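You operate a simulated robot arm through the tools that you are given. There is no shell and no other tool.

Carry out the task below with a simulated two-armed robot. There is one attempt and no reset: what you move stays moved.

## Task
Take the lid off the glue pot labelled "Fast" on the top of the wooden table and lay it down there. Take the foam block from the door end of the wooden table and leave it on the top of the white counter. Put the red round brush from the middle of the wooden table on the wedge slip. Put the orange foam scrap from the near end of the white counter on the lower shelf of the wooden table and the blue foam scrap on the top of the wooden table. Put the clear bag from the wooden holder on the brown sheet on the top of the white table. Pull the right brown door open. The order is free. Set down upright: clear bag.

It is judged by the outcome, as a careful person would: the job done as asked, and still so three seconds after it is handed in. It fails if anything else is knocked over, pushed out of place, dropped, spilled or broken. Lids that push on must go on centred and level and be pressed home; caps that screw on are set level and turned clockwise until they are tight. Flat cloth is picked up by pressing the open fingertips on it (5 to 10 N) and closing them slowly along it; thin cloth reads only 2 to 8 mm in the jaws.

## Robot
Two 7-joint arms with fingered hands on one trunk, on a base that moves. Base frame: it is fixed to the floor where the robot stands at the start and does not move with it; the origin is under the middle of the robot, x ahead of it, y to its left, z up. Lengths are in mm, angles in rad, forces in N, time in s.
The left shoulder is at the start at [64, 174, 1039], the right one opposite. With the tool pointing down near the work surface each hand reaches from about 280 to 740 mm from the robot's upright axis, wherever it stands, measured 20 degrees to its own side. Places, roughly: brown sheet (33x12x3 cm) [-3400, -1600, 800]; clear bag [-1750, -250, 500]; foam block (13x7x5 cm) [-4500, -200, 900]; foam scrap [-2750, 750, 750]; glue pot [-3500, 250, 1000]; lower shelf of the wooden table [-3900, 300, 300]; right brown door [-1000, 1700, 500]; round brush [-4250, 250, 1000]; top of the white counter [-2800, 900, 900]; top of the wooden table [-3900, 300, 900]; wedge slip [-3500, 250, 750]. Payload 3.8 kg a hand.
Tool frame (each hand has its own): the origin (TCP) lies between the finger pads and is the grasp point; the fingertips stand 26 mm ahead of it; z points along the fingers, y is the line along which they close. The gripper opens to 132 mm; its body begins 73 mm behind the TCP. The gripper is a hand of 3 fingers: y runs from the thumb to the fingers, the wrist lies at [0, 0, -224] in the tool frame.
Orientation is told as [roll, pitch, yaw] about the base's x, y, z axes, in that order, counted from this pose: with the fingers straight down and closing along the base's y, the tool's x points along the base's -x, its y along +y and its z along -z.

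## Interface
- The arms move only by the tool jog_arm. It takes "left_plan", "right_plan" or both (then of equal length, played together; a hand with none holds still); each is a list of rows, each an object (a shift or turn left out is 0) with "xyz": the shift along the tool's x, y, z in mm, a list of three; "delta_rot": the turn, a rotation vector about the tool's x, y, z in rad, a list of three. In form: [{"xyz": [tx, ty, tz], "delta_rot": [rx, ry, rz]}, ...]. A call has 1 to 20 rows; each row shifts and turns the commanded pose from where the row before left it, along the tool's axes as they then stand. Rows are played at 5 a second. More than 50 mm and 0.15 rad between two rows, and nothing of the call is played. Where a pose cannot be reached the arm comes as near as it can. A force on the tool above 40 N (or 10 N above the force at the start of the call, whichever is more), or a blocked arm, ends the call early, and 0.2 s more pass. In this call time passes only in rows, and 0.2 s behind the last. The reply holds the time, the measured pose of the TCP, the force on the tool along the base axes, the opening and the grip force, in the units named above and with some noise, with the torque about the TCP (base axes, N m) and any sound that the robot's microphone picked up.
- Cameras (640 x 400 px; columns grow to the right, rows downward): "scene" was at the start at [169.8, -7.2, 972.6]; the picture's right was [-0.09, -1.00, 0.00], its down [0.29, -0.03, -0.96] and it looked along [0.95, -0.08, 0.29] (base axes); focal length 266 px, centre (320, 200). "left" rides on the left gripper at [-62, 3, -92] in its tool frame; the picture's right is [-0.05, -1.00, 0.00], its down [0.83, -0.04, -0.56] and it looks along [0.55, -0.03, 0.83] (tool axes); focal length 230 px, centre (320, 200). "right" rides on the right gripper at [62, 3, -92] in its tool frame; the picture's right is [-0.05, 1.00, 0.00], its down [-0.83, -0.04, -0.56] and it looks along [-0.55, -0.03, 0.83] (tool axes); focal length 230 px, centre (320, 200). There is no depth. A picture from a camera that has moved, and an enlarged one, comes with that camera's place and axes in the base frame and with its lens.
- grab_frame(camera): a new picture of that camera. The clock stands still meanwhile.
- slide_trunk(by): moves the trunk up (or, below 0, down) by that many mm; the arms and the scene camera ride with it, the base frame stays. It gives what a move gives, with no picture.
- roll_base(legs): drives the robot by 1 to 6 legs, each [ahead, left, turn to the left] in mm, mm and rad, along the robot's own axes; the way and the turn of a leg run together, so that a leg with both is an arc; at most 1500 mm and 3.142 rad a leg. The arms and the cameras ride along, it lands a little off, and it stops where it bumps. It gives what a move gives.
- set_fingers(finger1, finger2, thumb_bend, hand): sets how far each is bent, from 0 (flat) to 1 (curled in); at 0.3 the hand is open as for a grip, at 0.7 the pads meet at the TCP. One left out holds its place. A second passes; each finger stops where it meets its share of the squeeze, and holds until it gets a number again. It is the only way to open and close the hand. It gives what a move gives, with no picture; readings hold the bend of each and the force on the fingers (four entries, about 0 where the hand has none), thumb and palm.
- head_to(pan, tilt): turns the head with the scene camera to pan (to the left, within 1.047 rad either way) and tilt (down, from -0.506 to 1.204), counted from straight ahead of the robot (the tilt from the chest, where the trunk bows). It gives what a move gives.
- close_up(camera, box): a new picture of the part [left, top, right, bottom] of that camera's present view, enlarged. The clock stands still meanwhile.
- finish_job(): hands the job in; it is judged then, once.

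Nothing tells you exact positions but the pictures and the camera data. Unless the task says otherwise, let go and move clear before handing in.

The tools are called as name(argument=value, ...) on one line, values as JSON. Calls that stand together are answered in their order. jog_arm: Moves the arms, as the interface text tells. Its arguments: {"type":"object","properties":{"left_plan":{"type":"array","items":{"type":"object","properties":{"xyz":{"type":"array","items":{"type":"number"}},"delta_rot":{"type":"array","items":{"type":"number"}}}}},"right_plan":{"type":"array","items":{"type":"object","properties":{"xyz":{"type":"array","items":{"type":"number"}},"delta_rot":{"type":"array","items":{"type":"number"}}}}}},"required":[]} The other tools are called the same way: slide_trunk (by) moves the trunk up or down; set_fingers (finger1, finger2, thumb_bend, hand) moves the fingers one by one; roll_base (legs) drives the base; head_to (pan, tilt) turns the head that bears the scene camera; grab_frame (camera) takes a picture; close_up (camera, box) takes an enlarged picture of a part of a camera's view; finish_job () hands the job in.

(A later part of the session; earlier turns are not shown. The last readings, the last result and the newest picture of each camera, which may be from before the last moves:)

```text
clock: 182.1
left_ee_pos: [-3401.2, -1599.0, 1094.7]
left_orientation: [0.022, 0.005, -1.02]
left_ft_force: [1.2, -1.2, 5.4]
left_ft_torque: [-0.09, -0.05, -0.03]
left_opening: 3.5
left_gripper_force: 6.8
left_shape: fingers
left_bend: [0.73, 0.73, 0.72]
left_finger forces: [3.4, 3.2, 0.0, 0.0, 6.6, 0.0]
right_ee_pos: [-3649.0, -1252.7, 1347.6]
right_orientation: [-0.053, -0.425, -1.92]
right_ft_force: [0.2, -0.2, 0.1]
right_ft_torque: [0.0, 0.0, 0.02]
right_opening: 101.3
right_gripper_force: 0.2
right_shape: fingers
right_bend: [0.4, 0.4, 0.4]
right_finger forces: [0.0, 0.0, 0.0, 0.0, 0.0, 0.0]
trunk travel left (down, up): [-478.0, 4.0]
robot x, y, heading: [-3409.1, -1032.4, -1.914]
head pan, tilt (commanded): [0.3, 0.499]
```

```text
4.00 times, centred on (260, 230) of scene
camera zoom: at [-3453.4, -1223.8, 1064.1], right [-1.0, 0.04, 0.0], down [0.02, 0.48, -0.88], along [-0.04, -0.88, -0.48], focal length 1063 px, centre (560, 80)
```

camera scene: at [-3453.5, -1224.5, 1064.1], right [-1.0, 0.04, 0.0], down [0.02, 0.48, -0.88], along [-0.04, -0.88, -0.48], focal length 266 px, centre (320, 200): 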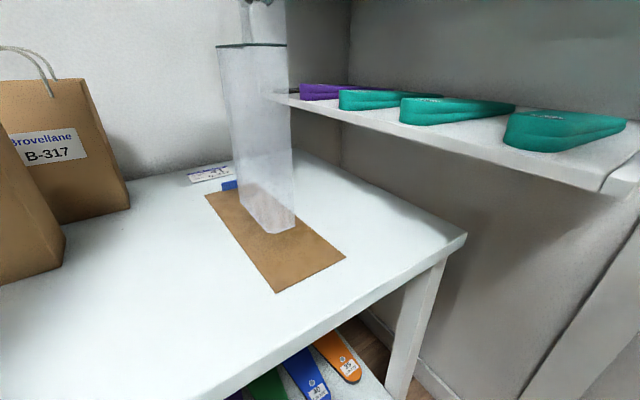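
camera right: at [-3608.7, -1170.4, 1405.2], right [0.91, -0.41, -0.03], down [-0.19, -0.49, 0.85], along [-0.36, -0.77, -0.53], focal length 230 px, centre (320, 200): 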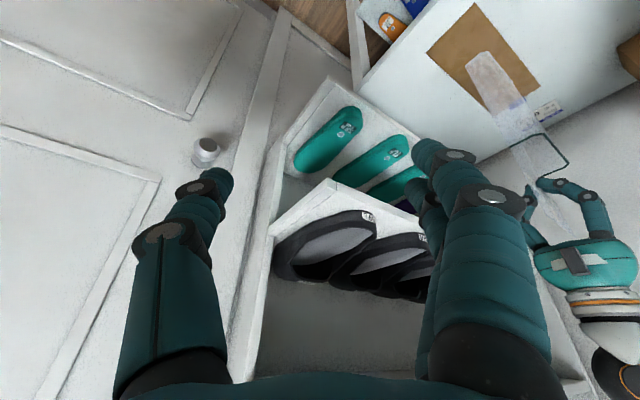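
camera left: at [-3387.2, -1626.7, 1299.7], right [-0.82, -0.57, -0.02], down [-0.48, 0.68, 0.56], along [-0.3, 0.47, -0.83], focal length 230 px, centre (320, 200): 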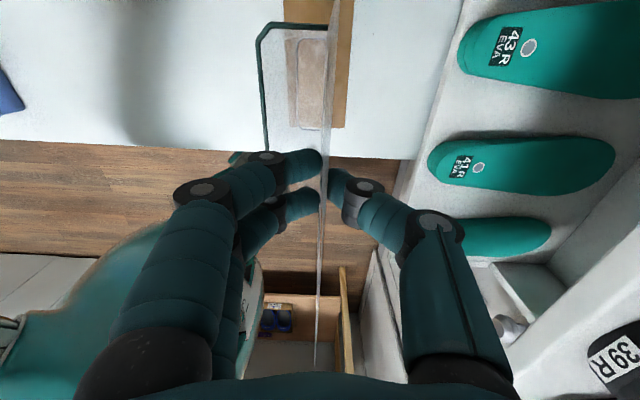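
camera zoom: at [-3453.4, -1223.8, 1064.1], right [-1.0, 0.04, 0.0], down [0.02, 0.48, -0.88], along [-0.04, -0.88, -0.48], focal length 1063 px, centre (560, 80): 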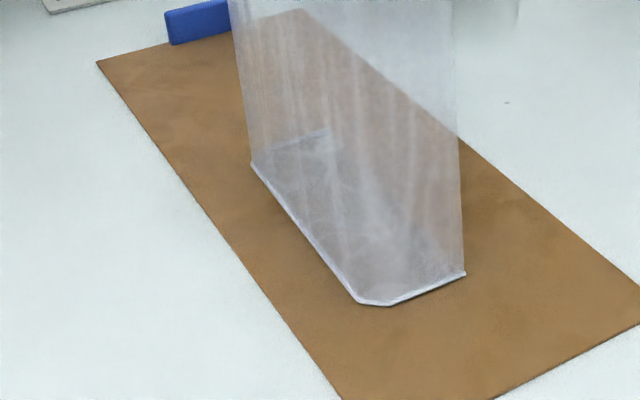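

The pouch rests on the sheet (contact force ~6 N). I ease off slightly and open the fingers in two steps.

jog_arm(left_plan=[{"xyz": [0, 0, -2]}])

set_fingers(hand="left", finger1=0.66, finger2=0.66, thumb_bend=0.66)

set_fingers(hand="left", finger1=0.4, finger2=0.4, thumb_bend=0.4)

grab_frame(camera="scene")

grab_frame(camera="left")

```text
clock: 182.5
left_ee_pos: [-3400.2, -1599.7, 1096.9]
left_orientation: [0.023, 0.003, -1.02]
left_ft_force: [0.3, 0.1, -0.5]
left_ft_torque: [0.01, 0.0, -0.01]
left_opening: 1.6
left_gripper_force: 4.1
left_shape: fingers
left_bend: [0.73, 0.73, 0.72]
left_finger forces: [2.1, 2.1, 0.0, 0.0, 4.3, 0.0]
right_ee_pos: [-3648.8, -1253.7, 1347.4]
right_orientation: [-0.052, -0.423, -1.921]
right_ft_force: [-0.4, -0.3, -0.4]
right_ft_torque: [0.02, 0.01, 0.0]
right_opening: 101.3
right_gripper_force: 0.1
right_shape: fingers
right_bend: [0.4, 0.4, 0.4]
right_finger forces: [0.1, 0.0, 0.1, 0.0, 0.1, 0.1]
trunk travel left (down, up): [-478.0, 4.0]
robot x, y, heading: [-3412.9, -1030.0, -1.91]
head pan, tilt (commanded): [0.3, 0.499]
```

```text
clock: 183.5
left_ee_pos: [-3401.3, -1598.8, 1099.0]
left_orientation: [0.021, 0.002, -1.018]
left_ft_force: [-1.0, -0.4, 0.3]
left_ft_torque: [0.01, 0.01, 0.0]
left_opening: 15.7
left_gripper_force: 0.1
left_shape: fingers
left_bend: [0.66, 0.66, 0.66]
left_finger forces: [0.1, 0.1, 0.0, 0.0, 0.0, 0.1]
right_ee_pos: [-3649.0, -1253.0, 1347.2]
right_orientation: [-0.053, -0.424, -1.92]
right_ft_force: [-0.5, 0.3, -0.3]
right_ft_torque: [-0.01, 0.02, -0.01]
right_opening: 101.5
right_gripper_force: 0.0
right_shape: fingers
right_bend: [0.4, 0.4, 0.4]
right_finger forces: [0.0, 0.0, 0.0, 0.0, 0.1, 0.0]
trunk travel left (down, up): [-478.0, 4.0]
robot x, y, heading: [-3415.1, -1034.5, -1.918]
head pan, tilt (commanded): [0.3, 0.499]
```

```text
clock: 184.5
left_ee_pos: [-3400.1, -1600.2, 1098.1]
left_orientation: [0.021, 0.0, -1.019]
left_ft_force: [-0.2, -0.2, 0.2]
left_ft_torque: [0.01, -0.03, -0.02]
left_opening: 100.7
left_gripper_force: 0.1
left_shape: fingers
left_bend: [0.4, 0.4, 0.4]
left_finger forces: [0.0, 0.0, 0.1, 0.0, 0.0, 0.0]
right_ee_pos: [-3649.7, -1253.7, 1347.6]
right_orientation: [-0.052, -0.425, -1.92]
right_ft_force: [-0.1, -0.1, 0.0]
right_ft_torque: [0.0, -0.01, 0.02]
right_opening: 101.4
right_gripper_force: 0.1
right_shape: fingers
right_bend: [0.4, 0.4, 0.4]
right_finger forces: [0.1, 0.0, 0.0, 0.1, 0.1, 0.0]
trunk travel left (down, up): [-478.0, 4.0]
robot x, y, heading: [-3414.9, -1033.1, -1.91]
head pan, tilt (commanded): [0.3, 0.499]
```

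```text
taken
camera scene: at [-3453.5, -1224.3, 1064.1], right [-1.0, 0.04, 0.0], down [0.02, 0.48, -0.88], along [-0.04, -0.88, -0.48], focal length 266 px, centre (320, 200)
```

scene: 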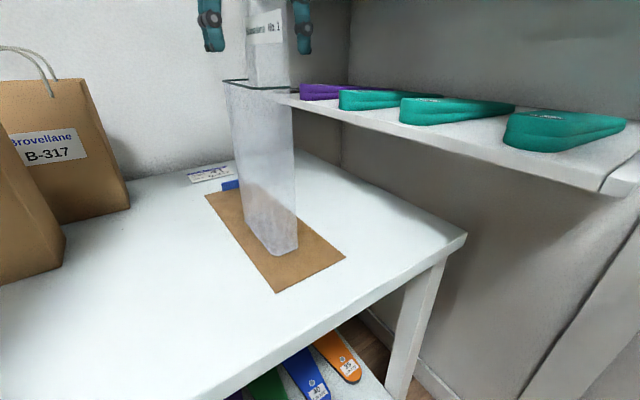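

```text
taken
camera left: at [-3366.4, -1651.6, 1190.2], right [-0.82, -0.57, -0.02], down [-0.48, 0.68, 0.56], along [-0.3, 0.47, -0.83], focal length 230 px, centre (320, 200)
```

left: 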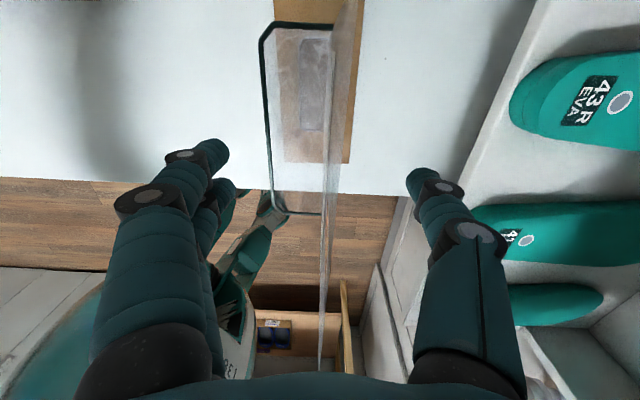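

The pouch stands upright on the brown sheet by itself. I raise the left hand straight up clear of its header.

jog_arm(left_plan=[{"xyz": [0, 0, -30]}, {"xyz": [0, 0, -40]}, {"xyz": [0, 0, -40]}, {"xyz": [0, 0, -25]}])

grab_frame(camera="left")

grab_frame(camera="scene")

```text
clock: 185.5
left_ee_pos: [-3401.4, -1599.5, 1234.1]
left_orientation: [0.02, 0.002, -1.018]
left_ft_force: [0.0, -0.7, 0.7]
left_ft_torque: [0.0, -0.03, -0.01]
left_opening: 100.9
left_gripper_force: 0.2
left_shape: fingers
left_bend: [0.4, 0.4, 0.4]
left_finger forces: [0.0, 0.0, 0.1, 0.0, 0.0, 0.0]
right_ee_pos: [-3648.4, -1253.4, 1348.1]
right_orientation: [-0.053, -0.426, -1.921]
right_ft_force: [0.1, -0.2, 0.3]
right_ft_torque: [-0.01, -0.01, 0.02]
right_opening: 101.4
right_gripper_force: 0.1
right_shape: fingers
right_bend: [0.4, 0.4, 0.4]
right_finger forces: [0.0, 0.1, 0.0, 0.1, 0.1, 0.0]
trunk travel left (down, up): [-478.0, 4.0]
robot x, y, heading: [-3413.3, -1032.0, -1.913]
head pan, tilt (commanded): [0.3, 0.499]
```

```text
taken
camera left: at [-3368.0, -1652.4, 1327.5], right [-0.82, -0.57, -0.02], down [-0.48, 0.68, 0.56], along [-0.3, 0.47, -0.83], focal length 230 px, centre (320, 200)
```

left: 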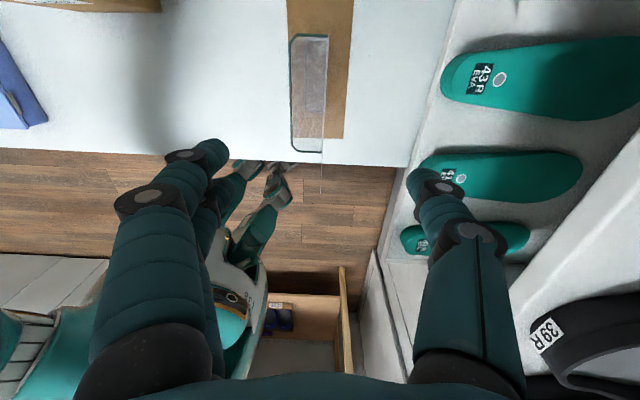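

```text
taken
camera scene: at [-3453.7, -1223.8, 1064.3], right [-1.0, 0.04, 0.0], down [0.02, 0.48, -0.88], along [-0.04, -0.88, -0.48], focal length 266 px, centre (320, 200)
```

scene: 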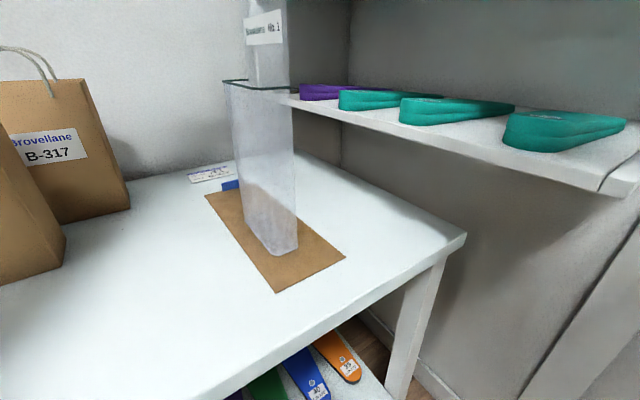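

The pouch stands steady and the hand is clear. I back away from the white table and turn right to face the wooden table.

roll_base(legs=[[-200, -225, 0], [0, 0, -1.2]])

head_to(pan=0, tilt=0.35)

grab_frame(camera="scene")

```text
clock: 191.2
left_ee_pos: [-4089.5, -972.5, 1233.0]
left_orientation: [0.021, 0.003, -2.24]
left_ft_force: [0.6, -0.7, -0.3]
left_ft_torque: [0.04, 0.0, 0.0]
left_opening: 100.9
left_gripper_force: 0.0
left_shape: fingers
left_bend: [0.4, 0.4, 0.4]
left_finger forces: [0.0, 0.0, 0.0, 0.1, 0.1, 0.0]
right_ee_pos: [-3846.8, -621.7, 1348.1]
right_orientation: [-0.052, -0.425, 3.141]
right_ft_force: [-1.1, -0.8, 0.1]
right_ft_torque: [0.02, 0.02, -0.03]
right_opening: 101.4
right_gripper_force: 0.1
right_shape: fingers
right_bend: [0.4, 0.4, 0.4]
right_finger forces: [0.0, 0.0, 0.1, 0.0, 0.0, 0.0]
trunk travel left (down, up): [-478.0, 4.0]
robot x, y, heading: [-3556.7, -767.9, -3.128]
head pan, tilt (commanded): [0.3, 0.499]
```

```text
clock: 191.9
left_ee_pos: [-4089.8, -973.2, 1234.3]
left_orientation: [0.02, 0.001, -2.243]
left_ft_force: [-0.7, -0.4, -0.4]
left_ft_torque: [-0.04, 0.03, -0.01]
left_opening: 100.9
left_gripper_force: 0.0
left_shape: fingers
left_bend: [0.4, 0.4, 0.4]
left_finger forces: [0.0, 0.0, 0.0, 0.0, 0.0, 0.1]
right_ee_pos: [-3848.6, -622.6, 1347.5]
right_orientation: [-0.052, -0.424, 3.142]
right_ft_force: [0.0, 0.8, 0.1]
right_ft_torque: [-0.02, 0.02, -0.02]
right_opening: 101.2
right_gripper_force: 0.1
right_shape: fingers
right_bend: [0.4, 0.4, 0.4]
right_finger forces: [0.0, 0.0, 0.0, 0.0, 0.0, 0.1]
trunk travel left (down, up): [-478.0, 4.0]
robot x, y, heading: [-3557.0, -766.7, -3.138]
head pan, tilt (commanded): [0.0, 0.351]
```

```text
taken
camera scene: at [-3759.7, -769.4, 1077.8], right [-0.01, 1.0, 0.0], down [0.34, 0.0, -0.94], along [-0.94, -0.01, -0.34], focal length 266 px, centre (320, 200)
```

scene: 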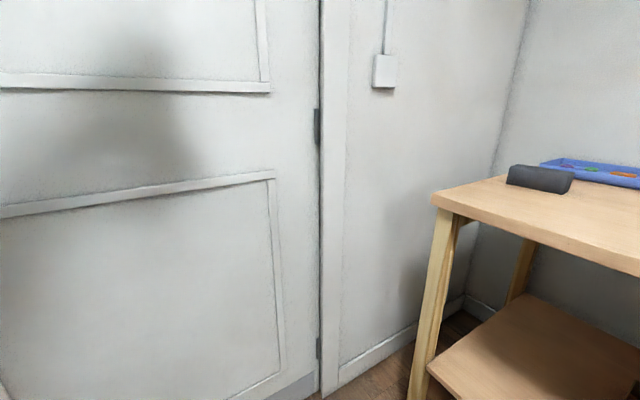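

I see the dark grey foam block on the wooden table's door end. I continue the turn to face the table squarely.

roll_base(legs=[[0, 0, -1.04]])

grab_frame(camera="scene")

grab_frame(camera="left")

grab_frame(camera="right")

```text
clock: 194.9
left_ee_pos: [-4014.1, -424.9, 1233.9]
left_orientation: [0.022, 0.001, 3.028]
left_ft_force: [0.6, 0.7, 0.4]
left_ft_torque: [0.01, 0.02, 0.03]
left_opening: 101.0
left_gripper_force: 0.1
left_shape: fingers
left_bend: [0.4, 0.4, 0.4]
left_finger forces: [0.1, 0.0, 0.0, 0.0, 0.0, 0.0]
right_ee_pos: [-3587.3, -443.9, 1346.6]
right_orientation: [-0.052, -0.424, 2.127]
right_ft_force: [0.3, 0.6, 1.4]
right_ft_torque: [0.02, 0.01, -0.04]
right_opening: 101.3
right_gripper_force: 0.0
right_shape: fingers
right_bend: [0.4, 0.4, 0.4]
right_finger forces: [0.0, 0.1, 0.0, 0.0, 0.1, 0.1]
trunk travel left (down, up): [-478.0, 4.0]
robot x, y, heading: [-3560.6, -766.6, 2.134]
head pan, tilt (commanded): [0.0, 0.351]
```

```text
taken
camera scene: at [-3665.7, -597.8, 1077.8], right [0.85, 0.53, 0.0], down [0.18, -0.29, -0.94], along [-0.5, 0.79, -0.34], focal length 266 px, centre (320, 200)
```

scene: 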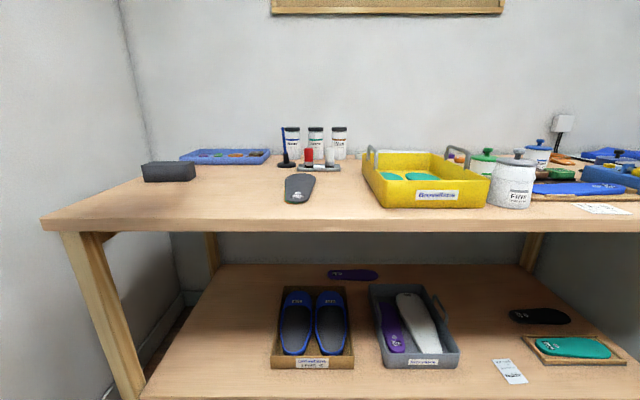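

```text
taken
camera left: at [-4074.5, -419.4, 1326.5], right [0.06, 1.0, -0.02], down [0.83, -0.04, 0.56], along [0.55, -0.05, -0.83], focal length 230 px, centre (320, 200)
```

left: 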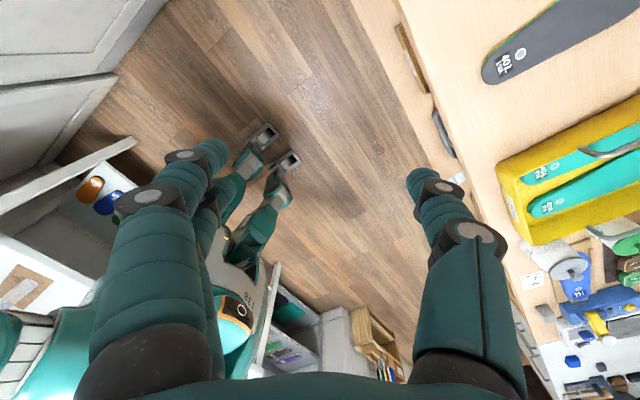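

```text
taken
camera right: at [-3544.9, -530.1, 1405.3], right [-0.88, -0.47, -0.03], down [-0.27, 0.46, 0.85], along [-0.39, 0.76, -0.53], focal length 230 px, centre (320, 200)
```

right: 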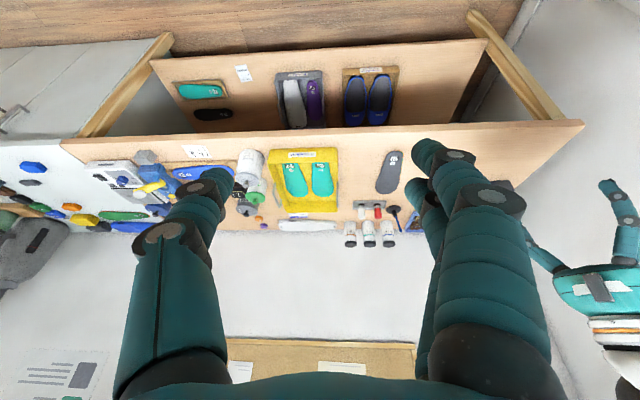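

I now have a full view of the wooden table. I zoom in to read the pot labels and slips.

close_up(camera="scene", box=[440, 110, 640, 230])

close_up(camera="scene", box=[120, 110, 380, 230])

close_up(camera="scene", box=[440, 300, 640, 400])

close_up(camera="right", box=[0, 120, 280, 260])

```text
3.20 times, centred on (540, 170) of scene
camera zoom: at [-3665.7, -597.8, 1077.8], right [0.85, 0.53, 0.0], down [0.18, -0.29, -0.94], along [-0.5, 0.79, -0.34], focal length 850 px, centre (-384, 296)
```

zoom: 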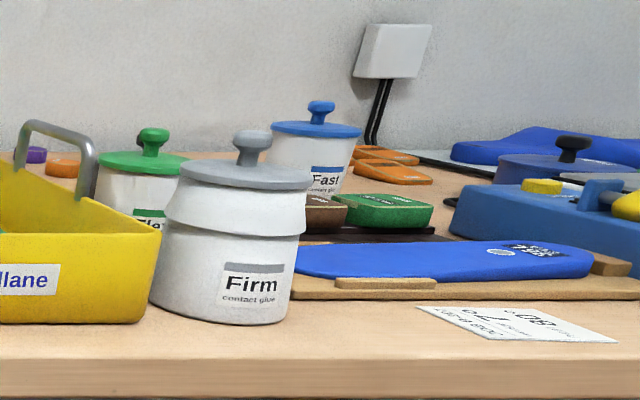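

```text
2.46 times, centred on (250, 170) of scene
camera zoom: at [-3665.7, -597.8, 1077.8], right [0.85, 0.53, 0.0], down [0.18, -0.29, -0.94], along [-0.5, 0.79, -0.34], focal length 654 px, centre (492, 274)
```

zoom: 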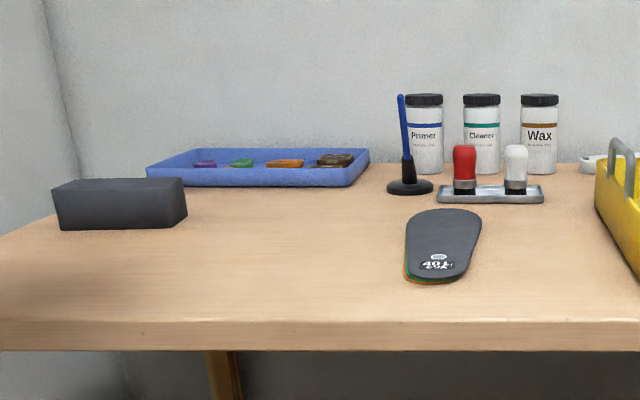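

```text
3.20 times, centred on (540, 350) of scene
camera zoom: at [-3665.7, -597.8, 1077.8], right [0.85, 0.53, 0.0], down [0.18, -0.29, -0.94], along [-0.5, 0.79, -0.34], focal length 850 px, centre (-384, -280)
```

zoom: 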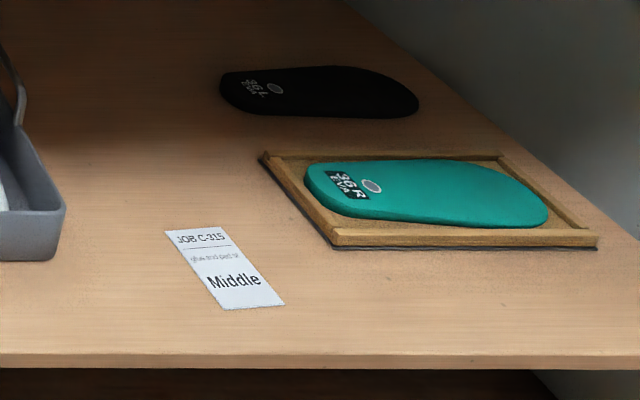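

```text
2.29 times, centred on (140, 190) of right
camera zoom: at [-3544.9, -530.1, 1405.3], right [-0.88, -0.47, -0.03], down [-0.27, 0.46, 0.85], along [-0.39, 0.76, -0.53], focal length 526 px, centre (731, 223)
```

zoom: 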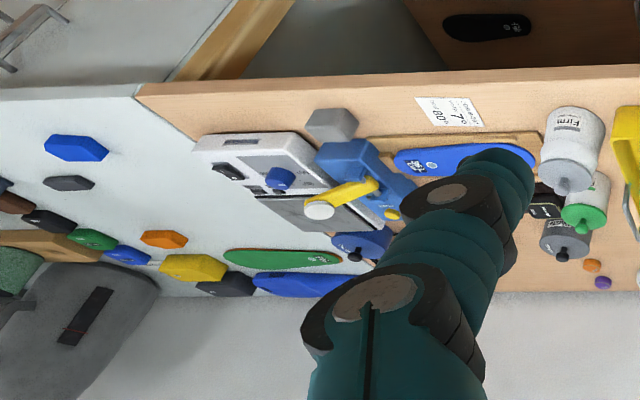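

Labels read: Firm (grey lid), Flex (green lid), Fast (blue lid, white pot). A slip lies on the tabletop's right end; another on the lower shelf says "Middle". The red round brush stands in a small tray in the middle, and the grey foam block is at the door end. I lower the trunk and bring both hands back to neutral downward poses.

slide_trunk(by=-80)

jog_arm(left_plan=[{"delta_rot": [0, 0, 0.149]}, {"delta_rot": [0, 0, 0.149]}, {"delta_rot": [0, 0, 0.149]}, {"delta_rot": [0, 0, 0.149]}, {"delta_rot": [0, 0, 0.149]}, {"delta_rot": [0, 0, 0.149]}, {"xyz": [40, 0, 0]}, {"xyz": [40, 0, 0]}, {"xyz": [40, 0, 0]}], right_plan=[{"delta_rot": [0, 0.14, 0]}, {"delta_rot": [0, 0.14, 0]}, {"delta_rot": [0, 0.14, 0]}, {"xyz": [-45, 0, 0]}, {"xyz": [-45, 0, 0]}, {"xyz": [0, 0, 40]}, {"xyz": [0, 0, 40]}, {"xyz": [0, 0, 40]}, {"xyz": [0, 0, 20]}])

grab_frame(camera="scene")

```text
clock: 196.1
left_ee_pos: [-4013.1, -425.1, 1155.9]
left_orientation: [0.02, 0.001, 3.03]
left_ft_force: [-0.1, -0.6, 0.7]
left_ft_torque: [0.0, 0.01, 0.01]
left_opening: 101.0
left_gripper_force: 0.0
left_shape: fingers
left_bend: [0.4, 0.4, 0.4]
left_finger forces: [0.0, 0.0, 0.1, 0.0, 0.0, 0.0]
right_ee_pos: [-3587.0, -447.0, 1267.4]
right_orientation: [-0.052, -0.427, 2.126]
right_ft_force: [-0.7, 0.2, -0.2]
right_ft_torque: [0.0, 0.05, -0.01]
right_opening: 101.3
right_gripper_force: 0.0
right_shape: fingers
right_bend: [0.4, 0.4, 0.4]
right_finger forces: [0.0, 0.1, 0.0, 0.0, 0.0, 0.1]
trunk travel left (down, up): [-398.0, 84.0]
robot x, y, heading: [-3559.8, -766.5, 2.133]
head pan, tilt (commanded): [0.0, 0.351]
```

```text
clock: 198.1
left_ee_pos: [-3947.5, -526.8, 1156.2]
left_orientation: [0.013, 0.016, 2.134]
left_ft_force: [-0.2, -1.1, -0.3]
left_ft_torque: [0.0, -0.02, 0.0]
left_opening: 101.2
left_gripper_force: 0.0
left_shape: fingers
left_bend: [0.4, 0.4, 0.4]
left_finger forces: [0.1, 0.0, 0.1, 0.0, 0.0, 0.1]
right_ee_pos: [-3587.0, -358.7, 1101.4]
right_orientation: [-0.046, -0.007, 2.104]
right_ft_force: [0.4, -0.3, 0.3]
right_ft_torque: [0.02, 0.01, 0.01]
right_opening: 101.4
right_gripper_force: 0.1
right_shape: fingers
right_bend: [0.4, 0.4, 0.4]
right_finger forces: [0.1, 0.1, 0.0, 0.1, 0.1, 0.0]
right hand out of reach, approached as far as the arm can: row 2, 3, 4, 5
trunk travel left (down, up): [-398.0, 84.0]
robot x, y, heading: [-3557.4, -766.1, 2.134]
head pan, tilt (commanded): [0.0, 0.351]
```

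```text
taken
camera scene: at [-3660.3, -606.5, 969.3], right [0.85, 0.53, 0.0], down [0.18, -0.29, -0.94], along [-0.5, 0.79, -0.34], focal length 266 px, centre (320, 200)
```

scene: 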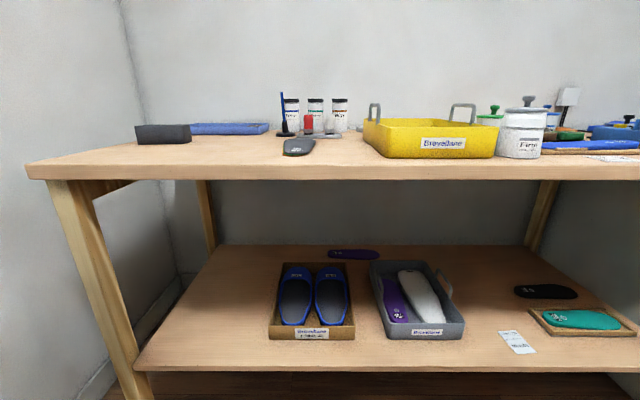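

The foam block's centre is at about U −3927, V 2136 (long side parallel to the table edge, 70 mm deep), table top near z 862. I turn toward it diagonally and drive up, keeping the left elbow away from the door wall.

roll_base(legs=[[0, 0, 0.5], [410, -73, 0]])

head_to(pan=0, tilt=0.5)

grab_frame(camera="scene")

grab_frame(camera="left")

grab_frame(camera="right")

```text
clock: 202.1
left_ee_pos: [-4341.3, -475.3, 1156.4]
left_orientation: [0.011, 0.017, 2.632]
left_ft_force: [-0.7, 0.0, 0.5]
left_ft_torque: [-0.05, -0.03, 0.0]
left_opening: 100.8
left_gripper_force: 0.1
left_shape: fingers
left_bend: [0.4, 0.4, 0.4]
left_finger forces: [0.1, 0.0, 0.0, 0.1, 0.1, 0.0]
right_ee_pos: [-4102.5, -155.1, 1102.2]
right_orientation: [-0.049, -0.005, 2.601]
right_ft_force: [0.4, 0.0, 0.7]
right_ft_torque: [-0.03, -0.02, 0.01]
right_opening: 101.3
right_gripper_force: 0.1
right_shape: fingers
right_bend: [0.4, 0.4, 0.4]
right_finger forces: [0.1, 0.0, 0.1, 0.0, 0.1, 0.0]
trunk travel left (down, up): [-398.0, 84.0]
robot x, y, heading: [-3879.5, -500.7, 2.636]
head pan, tilt (commanded): [0.0, 0.351]
```

```text
clock: 202.8
left_ee_pos: [-4339.9, -475.2, 1155.3]
left_orientation: [0.01, 0.016, 2.633]
left_ft_force: [-1.0, -0.3, -1.1]
left_ft_torque: [0.03, -0.02, 0.01]
left_opening: 101.1
left_gripper_force: 0.2
left_shape: fingers
left_bend: [0.4, 0.4, 0.4]
left_finger forces: [0.1, 0.0, 0.0, 0.0, 0.0, 0.0]
right_ee_pos: [-4101.7, -155.7, 1102.9]
right_orientation: [-0.047, -0.005, 2.602]
right_ft_force: [0.3, -0.4, -0.2]
right_ft_torque: [0.01, 0.04, 0.04]
right_opening: 101.6
right_gripper_force: 0.0
right_shape: fingers
right_bend: [0.4, 0.4, 0.4]
right_finger forces: [0.0, 0.1, 0.1, 0.0, 0.0, 0.0]
trunk travel left (down, up): [-398.0, 84.0]
robot x, y, heading: [-3886.3, -503.8, 2.635]
head pan, tilt (commanded): [0.0, 0.499]
```

```text
taken
camera scene: at [-4047.0, -409.4, 955.6], right [0.49, 0.87, 0.0], down [0.42, -0.23, -0.88], along [-0.77, 0.43, -0.48], focal length 266 px, centre (320, 200)
```

scene: 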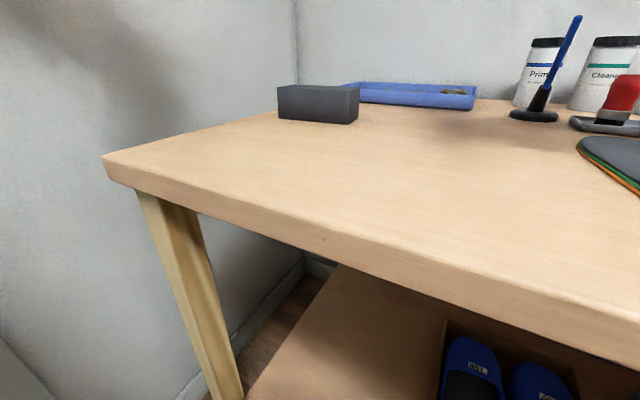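

```text
taken
camera left: at [-4395.6, -446.6, 1247.3], right [0.44, 0.9, -0.01], down [0.74, -0.36, 0.57], along [0.51, -0.26, -0.82], focal length 230 px, centre (320, 200)
```

left: 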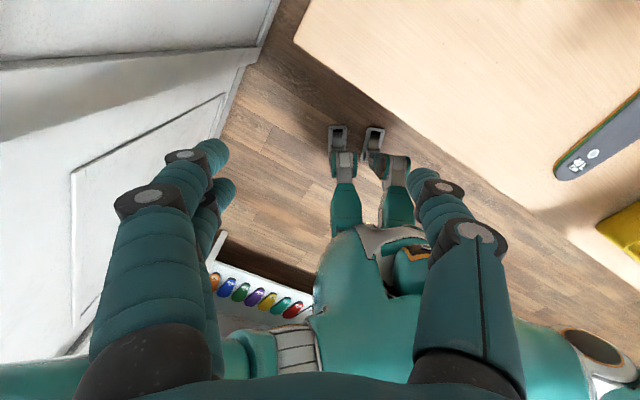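

```text
taken
camera right: at [-4052.4, -195.3, 1193.1], right [-0.56, -0.83, -0.05], down [-0.7, 0.44, 0.56], along [-0.44, 0.35, -0.83], focal length 230 px, centre (320, 200)
```

right: 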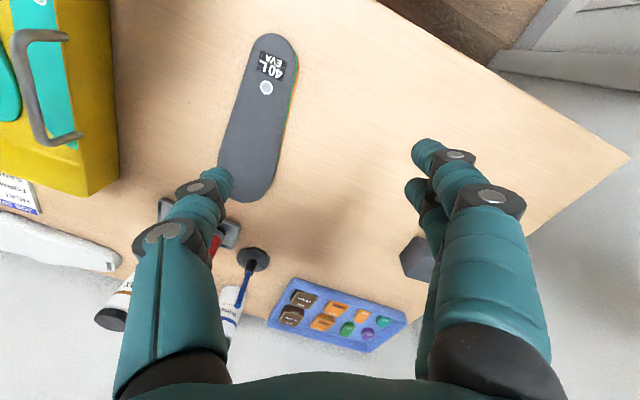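

The block is ahead; I move the left hand above it and turn it so it closes across the 70 mm side.

set_fingers(hand="left", finger1=0.3, finger2=0.3, thumb_bend=0.3)

jog_arm(left_plan=[{"xyz": [-37, -30, 0]}, {"xyz": [-37, -30, 0]}, {"xyz": [-37, -30, 0]}, {"xyz": [-37, -30, 0]}, {"xyz": [-37, -30, 0]}, {"xyz": [-37, -30, 0]}, {"xyz": [-34, -24, 0]}, {"delta_rot": [0, 0, -0.135]}, {"delta_rot": [0, 0, -0.135]}, {"delta_rot": [0, 0, -0.135]}, {"delta_rot": [0, 0, -0.135]}, {"delta_rot": [0, 0, -0.135]}, {"delta_rot": [0, 0, -0.135]}, {"delta_rot": [0, 0, -0.135]}, {"delta_rot": [0, 0, -0.135]}, {"delta_rot": [0, 0, -0.135]}])

grab_frame(camera="left")

grab_frame(camera="scene")

```text
clock: 203.8
left_ee_pos: [-4339.9, -475.1, 1155.9]
left_orientation: [0.009, 0.019, 2.63]
left_ft_force: [0.2, -0.4, 0.3]
left_ft_torque: [0.0, 0.01, 0.0]
left_opening: 133.9
left_gripper_force: 0.2
left_shape: fingers
left_bend: [0.3, 0.3, 0.3]
left_finger forces: [0.1, 0.1, 0.0, 0.0, 0.1, 0.0]
right_ee_pos: [-4102.2, -155.7, 1101.3]
right_orientation: [-0.045, -0.005, 2.601]
right_ft_force: [0.4, 0.6, 0.4]
right_ft_torque: [-0.03, 0.02, -0.01]
right_opening: 101.4
right_gripper_force: 0.1
right_shape: fingers
right_bend: [0.4, 0.4, 0.4]
right_finger forces: [0.0, 0.0, 0.1, 0.0, 0.0, 0.0]
trunk travel left (down, up): [-398.0, 84.0]
robot x, y, heading: [-3879.6, -503.1, 2.629]
head pan, tilt (commanded): [0.0, 0.499]
```

```text
clock: 207.2
left_ee_pos: [-4423.3, -230.1, 1143.1]
left_orientation: [0.021, -0.006, -2.436]
left_ft_force: [-0.3, 0.4, -0.3]
left_ft_torque: [-0.01, -0.01, -0.01]
left_opening: 134.2
left_gripper_force: 0.1
left_shape: fingers
left_bend: [0.3, 0.3, 0.3]
left_finger forces: [0.0, 0.0, 0.1, 0.0, 0.1, 0.0]
left hand out of reach, approached as far as the arm can: row 6, 7
right_ee_pos: [-4102.3, -156.2, 1101.7]
right_orientation: [-0.047, -0.007, 2.602]
right_ft_force: [-0.3, -0.1, 0.8]
right_ft_torque: [0.02, -0.04, 0.02]
right_opening: 101.3
right_gripper_force: 0.0
right_shape: fingers
right_bend: [0.4, 0.4, 0.4]
right_finger forces: [0.0, 0.0, 0.1, 0.0, 0.1, 0.0]
trunk travel left (down, up): [-398.0, 84.0]
robot x, y, heading: [-3884.8, -502.7, 2.632]
head pan, tilt (commanded): [0.0, 0.499]
```

```text
taken
camera left: at [-4468.6, -270.7, 1236.1], right [-0.69, 0.73, -0.02], down [0.6, 0.58, 0.55], along [0.41, 0.37, -0.83], focal length 230 px, centre (320, 200)
```

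left: 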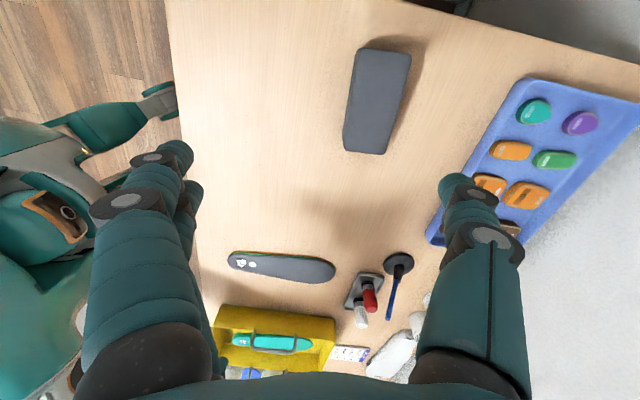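

```text
taken
camera scene: at [-4047.0, -409.5, 955.6], right [0.49, 0.87, 0.0], down [0.42, -0.23, -0.88], along [-0.77, 0.43, -0.48], focal length 266 px, centre (320, 200)
```

scene: 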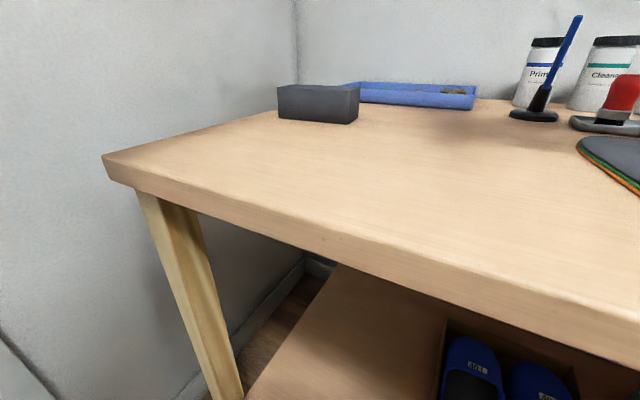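

From the left camera the block's top centre is at about (-4471, -180) with its long side at 38°. The hand was at its reach limit up high, so I roll 60 mm closer, align and descend partway.

roll_base(legs=[[55, 0, 0]])

jog_arm(left_plan=[{"xyz": [6, 28, 30], "delta_rot": [0, 0, 0.042]}, {"xyz": [5, 26, 35]}, {"xyz": [0, 0, 45]}, {"xyz": [0, 0, 45]}, {"xyz": [0, 0, 40]}])

grab_frame(camera="left")

grab_frame(camera="scene")

```text
clock: 208.2
left_ee_pos: [-4471.2, -202.9, 1142.4]
left_orientation: [0.021, -0.003, -2.438]
left_ft_force: [0.3, -0.9, 0.3]
left_ft_torque: [0.0, -0.03, -0.02]
left_opening: 134.4
left_gripper_force: 0.0
left_shape: fingers
left_bend: [0.3, 0.3, 0.3]
left_finger forces: [0.0, 0.0, 0.0, 0.1, 0.1, 0.0]
right_ee_pos: [-4149.9, -129.7, 1102.9]
right_orientation: [-0.048, -0.006, 2.602]
right_ft_force: [-0.4, -0.2, 0.5]
right_ft_torque: [-0.03, 0.0, 0.02]
right_opening: 101.2
right_gripper_force: 0.1
right_shape: fingers
right_bend: [0.4, 0.4, 0.4]
right_finger forces: [0.0, 0.1, 0.0, 0.0, 0.0, 0.1]
trunk travel left (down, up): [-398.0, 84.0]
robot x, y, heading: [-3930.0, -476.8, 2.625]
head pan, tilt (commanded): [0.0, 0.499]
```

```text
clock: 209.3
left_ee_pos: [-4426.7, -240.9, 948.0]
left_orientation: [0.019, -0.002, -2.477]
left_ft_force: [0.8, 0.1, -1.5]
left_ft_torque: [0.03, 0.0, 0.0]
left_opening: 134.5
left_gripper_force: 0.0
left_shape: fingers
left_bend: [0.3, 0.3, 0.3]
left_finger forces: [0.0, 0.1, 0.0, 0.1, 0.1, 0.0]
right_ee_pos: [-4149.9, -129.2, 1102.9]
right_orientation: [-0.047, -0.004, 2.604]
right_ft_force: [-0.1, -0.1, -1.0]
right_ft_torque: [0.0, 0.0, -0.02]
right_opening: 101.5
right_gripper_force: 0.1
right_shape: fingers
right_bend: [0.4, 0.4, 0.4]
right_finger forces: [0.0, 0.1, 0.0, 0.0, 0.1, 0.1]
trunk travel left (down, up): [-398.0, 84.0]
robot x, y, heading: [-3927.7, -474.0, 2.63]
head pan, tilt (commanded): [0.0, 0.499]
```

```text
taken
camera left: at [-4473.5, -279.8, 1041.0], right [-0.66, 0.76, -0.02], down [0.62, 0.55, 0.55], along [0.43, 0.35, -0.83], focal length 230 px, centre (320, 200)
```

left: 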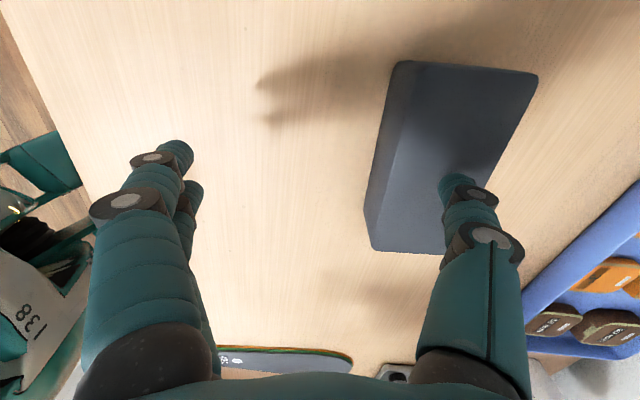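

```text
taken
camera scene: at [-4094.8, -383.0, 955.5], right [0.49, 0.87, 0.0], down [0.42, -0.23, -0.88], along [-0.77, 0.43, -0.48], focal length 266 px, centre (320, 200)
```

scene: 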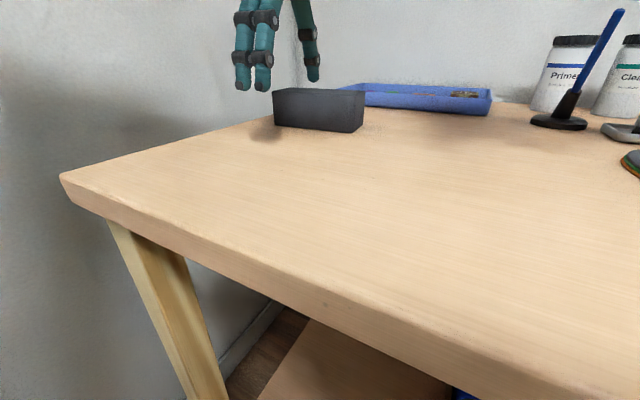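

The hand sits about 76 mm too near; I lift a little, shift across to straddle the block, and check.

jog_arm(left_plan=[{"xyz": [0, 0, -25]}, {"xyz": [3, -38, 0]}, {"xyz": [3, -40, 0]}])

grab_frame(camera="left")

```text
clock: 210.2
left_ee_pos: [-4468.4, -172.4, 973.1]
left_orientation: [0.02, -0.005, -2.482]
left_ft_force: [-0.4, -0.5, 0.6]
left_ft_torque: [0.02, 0.02, -0.03]
left_opening: 134.3
left_gripper_force: 0.0
left_shape: fingers
left_bend: [0.3, 0.3, 0.3]
left_finger forces: [0.0, 0.0, 0.0, 0.0, 0.0, 0.1]
right_ee_pos: [-4149.8, -128.1, 1101.9]
right_orientation: [-0.047, -0.006, 2.602]
right_ft_force: [0.5, 0.2, 0.8]
right_ft_torque: [0.03, 0.0, 0.02]
right_opening: 101.2
right_gripper_force: 0.0
right_shape: fingers
right_bend: [0.4, 0.4, 0.4]
right_finger forces: [0.1, 0.0, 0.0, 0.0, 0.0, 0.0]
trunk travel left (down, up): [-398.0, 84.0]
robot x, y, heading: [-3929.8, -477.2, 2.631]
head pan, tilt (commanded): [0.0, 0.499]
```

```text
taken
camera left: at [-4515.9, -212.0, 1065.8], right [-0.65, 0.76, -0.02], down [0.62, 0.55, 0.55], along [0.43, 0.35, -0.83], focal length 230 px, centre (320, 200)
```

left: 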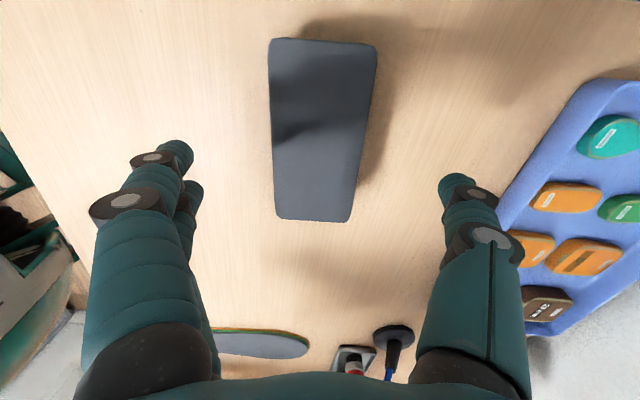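

The block is centred between the fingers. I descend around it.

jog_arm(left_plan=[{"xyz": [-14, 0, 25]}, {"xyz": [0, 0, 25]}, {"xyz": [0, 0, 20]}])

grab_frame(camera="left")

grab_frame(camera="scene")

```text
clock: 210.9
left_ee_pos: [-4479.9, -185.1, 902.3]
left_orientation: [0.021, -0.003, -2.481]
left_ft_force: [-0.6, 0.0, 0.6]
left_ft_torque: [0.0, 0.02, 0.0]
left_opening: 134.3
left_gripper_force: 0.1
left_shape: fingers
left_bend: [0.3, 0.3, 0.3]
left_finger forces: [0.1, 0.1, 0.1, 0.1, 0.0, 0.1]
right_ee_pos: [-4149.7, -128.2, 1102.9]
right_orientation: [-0.047, -0.005, 2.602]
right_ft_force: [0.5, 0.4, -0.5]
right_ft_torque: [-0.03, 0.01, 0.0]
right_opening: 101.2
right_gripper_force: 0.1
right_shape: fingers
right_bend: [0.4, 0.4, 0.4]
right_finger forces: [0.0, 0.1, 0.1, 0.1, 0.0, 0.1]
trunk travel left (down, up): [-398.0, 84.0]
robot x, y, heading: [-3929.4, -477.4, 2.629]
head pan, tilt (commanded): [0.0, 0.499]
```

```text
taken
camera left: at [-4527.1, -224.3, 995.6], right [-0.65, 0.76, -0.02], down [0.62, 0.55, 0.55], along [0.43, 0.35, -0.83], focal length 230 px, centre (320, 200)
```

left: 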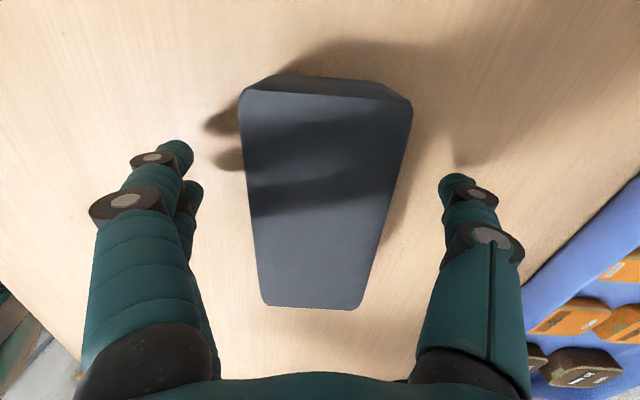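

```text
taken
camera scene: at [-4094.6, -382.9, 955.5], right [0.49, 0.87, 0.0], down [0.42, -0.23, -0.88], along [-0.77, 0.43, -0.48], focal length 266 px, centre (320, 200)
```

scene: 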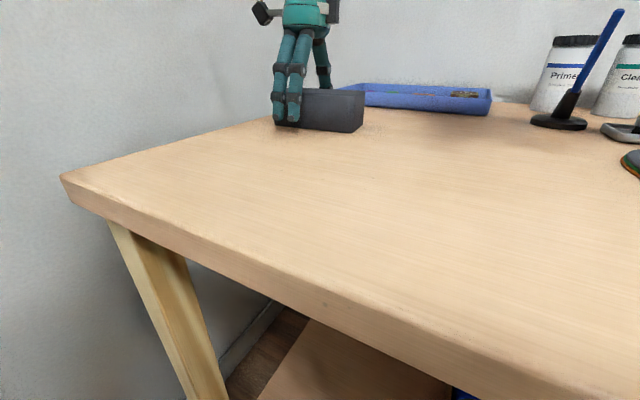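

The hand is about 18 mm off along the block's length; I centre it and close.

jog_arm(left_plan=[{"xyz": [18, 0, 4]}])

set_fingers(hand="left", finger1=0.65, finger2=0.65, thumb_bend=0.65)

grab_frame(camera="left")

```text
clock: 211.3
left_ee_pos: [-4465.9, -175.1, 899.6]
left_orientation: [0.022, -0.003, -2.48]
left_ft_force: [-0.2, 0.1, 0.8]
left_ft_torque: [-0.03, 0.01, 0.0]
left_opening: 134.2
left_gripper_force: 0.0
left_shape: fingers
left_bend: [0.3, 0.3, 0.3]
left_finger forces: [0.0, 0.1, 0.0, 0.0, 0.0, 0.1]
right_ee_pos: [-4149.2, -128.7, 1102.3]
right_orientation: [-0.048, -0.005, 2.603]
right_ft_force: [-0.2, 0.3, -0.2]
right_ft_torque: [0.0, -0.05, 0.02]
right_opening: 101.2
right_gripper_force: 0.1
right_shape: fingers
right_bend: [0.4, 0.4, 0.4]
right_finger forces: [0.0, 0.1, 0.0, 0.0, 0.1, 0.1]
trunk travel left (down, up): [-398.0, 84.0]
robot x, y, heading: [-3929.8, -474.3, 2.628]
head pan, tilt (commanded): [0.0, 0.499]
```

```text
clock: 212.3
left_ee_pos: [-4464.3, -174.5, 898.8]
left_orientation: [0.02, -0.003, -2.481]
left_ft_force: [0.1, 1.7, -0.3]
left_ft_torque: [-0.01, 0.0, 0.01]
left_opening: 62.1
left_gripper_force: 17.2
left_shape: fingers
left_bend: [0.53, 0.53, 0.57]
left_finger forces: [9.2, 9.2, 0.0, 0.0, 18.2, 0.0]
right_ee_pos: [-4149.2, -129.4, 1103.0]
right_orientation: [-0.047, -0.006, 2.602]
right_ft_force: [-0.1, 1.2, 0.1]
right_ft_torque: [0.01, 0.01, -0.03]
right_opening: 101.1
right_gripper_force: 0.0
right_shape: fingers
right_bend: [0.4, 0.4, 0.4]
right_finger forces: [0.1, 0.0, 0.1, 0.0, 0.0, 0.1]
trunk travel left (down, up): [-398.0, 84.0]
robot x, y, heading: [-3933.7, -476.9, 2.63]
head pan, tilt (commanded): [0.0, 0.499]
```

```text
taken
camera left: at [-4512.4, -213.9, 992.3], right [-0.65, 0.76, -0.02], down [0.62, 0.55, 0.55], along [0.43, 0.35, -0.83], focal length 230 px, centre (320, 200)
```

left: 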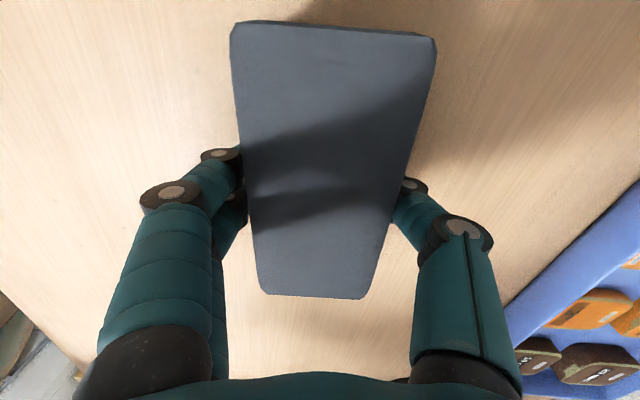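

The block is gripped (62 mm, 17 N). I lift it and then look along the white counter for a free spot.

jog_arm(left_plan=[{"xyz": [0, 0, -30]}, {"xyz": [0, 0, -40]}, {"xyz": [0, 0, -40]}, {"xyz": [0, 0, -40]}])

roll_base(legs=[[-300, 0, 0], [0, 0, -0.52]])

grab_frame(camera="scene")

grab_frame(camera="left")

```text
clock: 213.3
left_ee_pos: [-4467.5, -169.4, 1051.8]
left_orientation: [0.022, -0.003, -2.48]
left_ft_force: [0.5, -0.3, 0.4]
left_ft_torque: [-0.01, -0.01, -0.04]
left_opening: 62.4
left_gripper_force: 18.3
left_shape: fingers
left_bend: [0.53, 0.53, 0.57]
left_finger forces: [9.1, 9.1, 0.0, 0.1, 18.0, 0.0]
right_ee_pos: [-4148.1, -129.2, 1103.4]
right_orientation: [-0.048, -0.006, 2.601]
right_ft_force: [0.2, -0.2, -0.5]
right_ft_torque: [-0.01, 0.0, 0.02]
right_opening: 101.4
right_gripper_force: 0.0
right_shape: fingers
right_bend: [0.4, 0.4, 0.4]
right_finger forces: [0.0, 0.1, 0.0, 0.1, 0.1, 0.0]
trunk travel left (down, up): [-398.0, 84.0]
robot x, y, heading: [-3933.0, -475.1, 2.63]
head pan, tilt (commanded): [0.0, 0.499]
```

```text
clock: 216.9
left_ee_pos: [-3981.9, -88.1, 1049.7]
left_orientation: [0.019, -0.004, -3.004]
left_ft_force: [0.1, 0.0, -0.9]
left_ft_torque: [-0.02, 0.0, 0.0]
left_opening: 62.2
left_gripper_force: 18.0
left_shape: fingers
left_bend: [0.53, 0.53, 0.57]
left_finger forces: [8.9, 9.0, 0.1, 0.0, 17.9, 0.1]
right_ee_pos: [-3684.4, -212.4, 1103.5]
right_orientation: [-0.047, -0.005, 2.077]
right_ft_force: [0.8, 0.1, -0.5]
right_ft_torque: [-0.04, 0.01, -0.04]
right_opening: 101.5
right_gripper_force: 0.2
right_shape: fingers
right_bend: [0.4, 0.4, 0.4]
right_finger forces: [0.1, 0.1, 0.0, 0.0, 0.1, 0.0]
trunk travel left (down, up): [-398.0, 84.0]
robot x, y, heading: [-3668.6, -624.4, 2.107]
head pan, tilt (commanded): [0.0, 0.499]
```

```text
taken
camera scene: at [-3764.1, -460.0, 955.6], right [0.86, 0.51, 0.0], down [0.24, -0.41, -0.88], along [-0.45, 0.76, -0.48], focal length 266 px, centre (320, 200)
```

scene: 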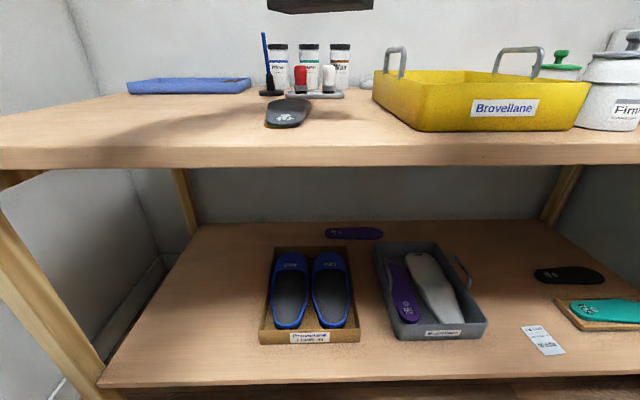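

```text
taken
camera left: at [-4041.2, -98.5, 1142.2], right [-0.19, 0.98, -0.02], down [0.82, 0.17, 0.55], along [0.54, 0.09, -0.83], focal length 230 px, centre (320, 200)
```

left: 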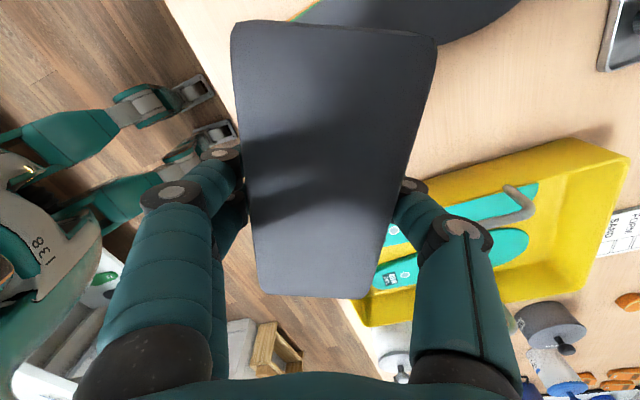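

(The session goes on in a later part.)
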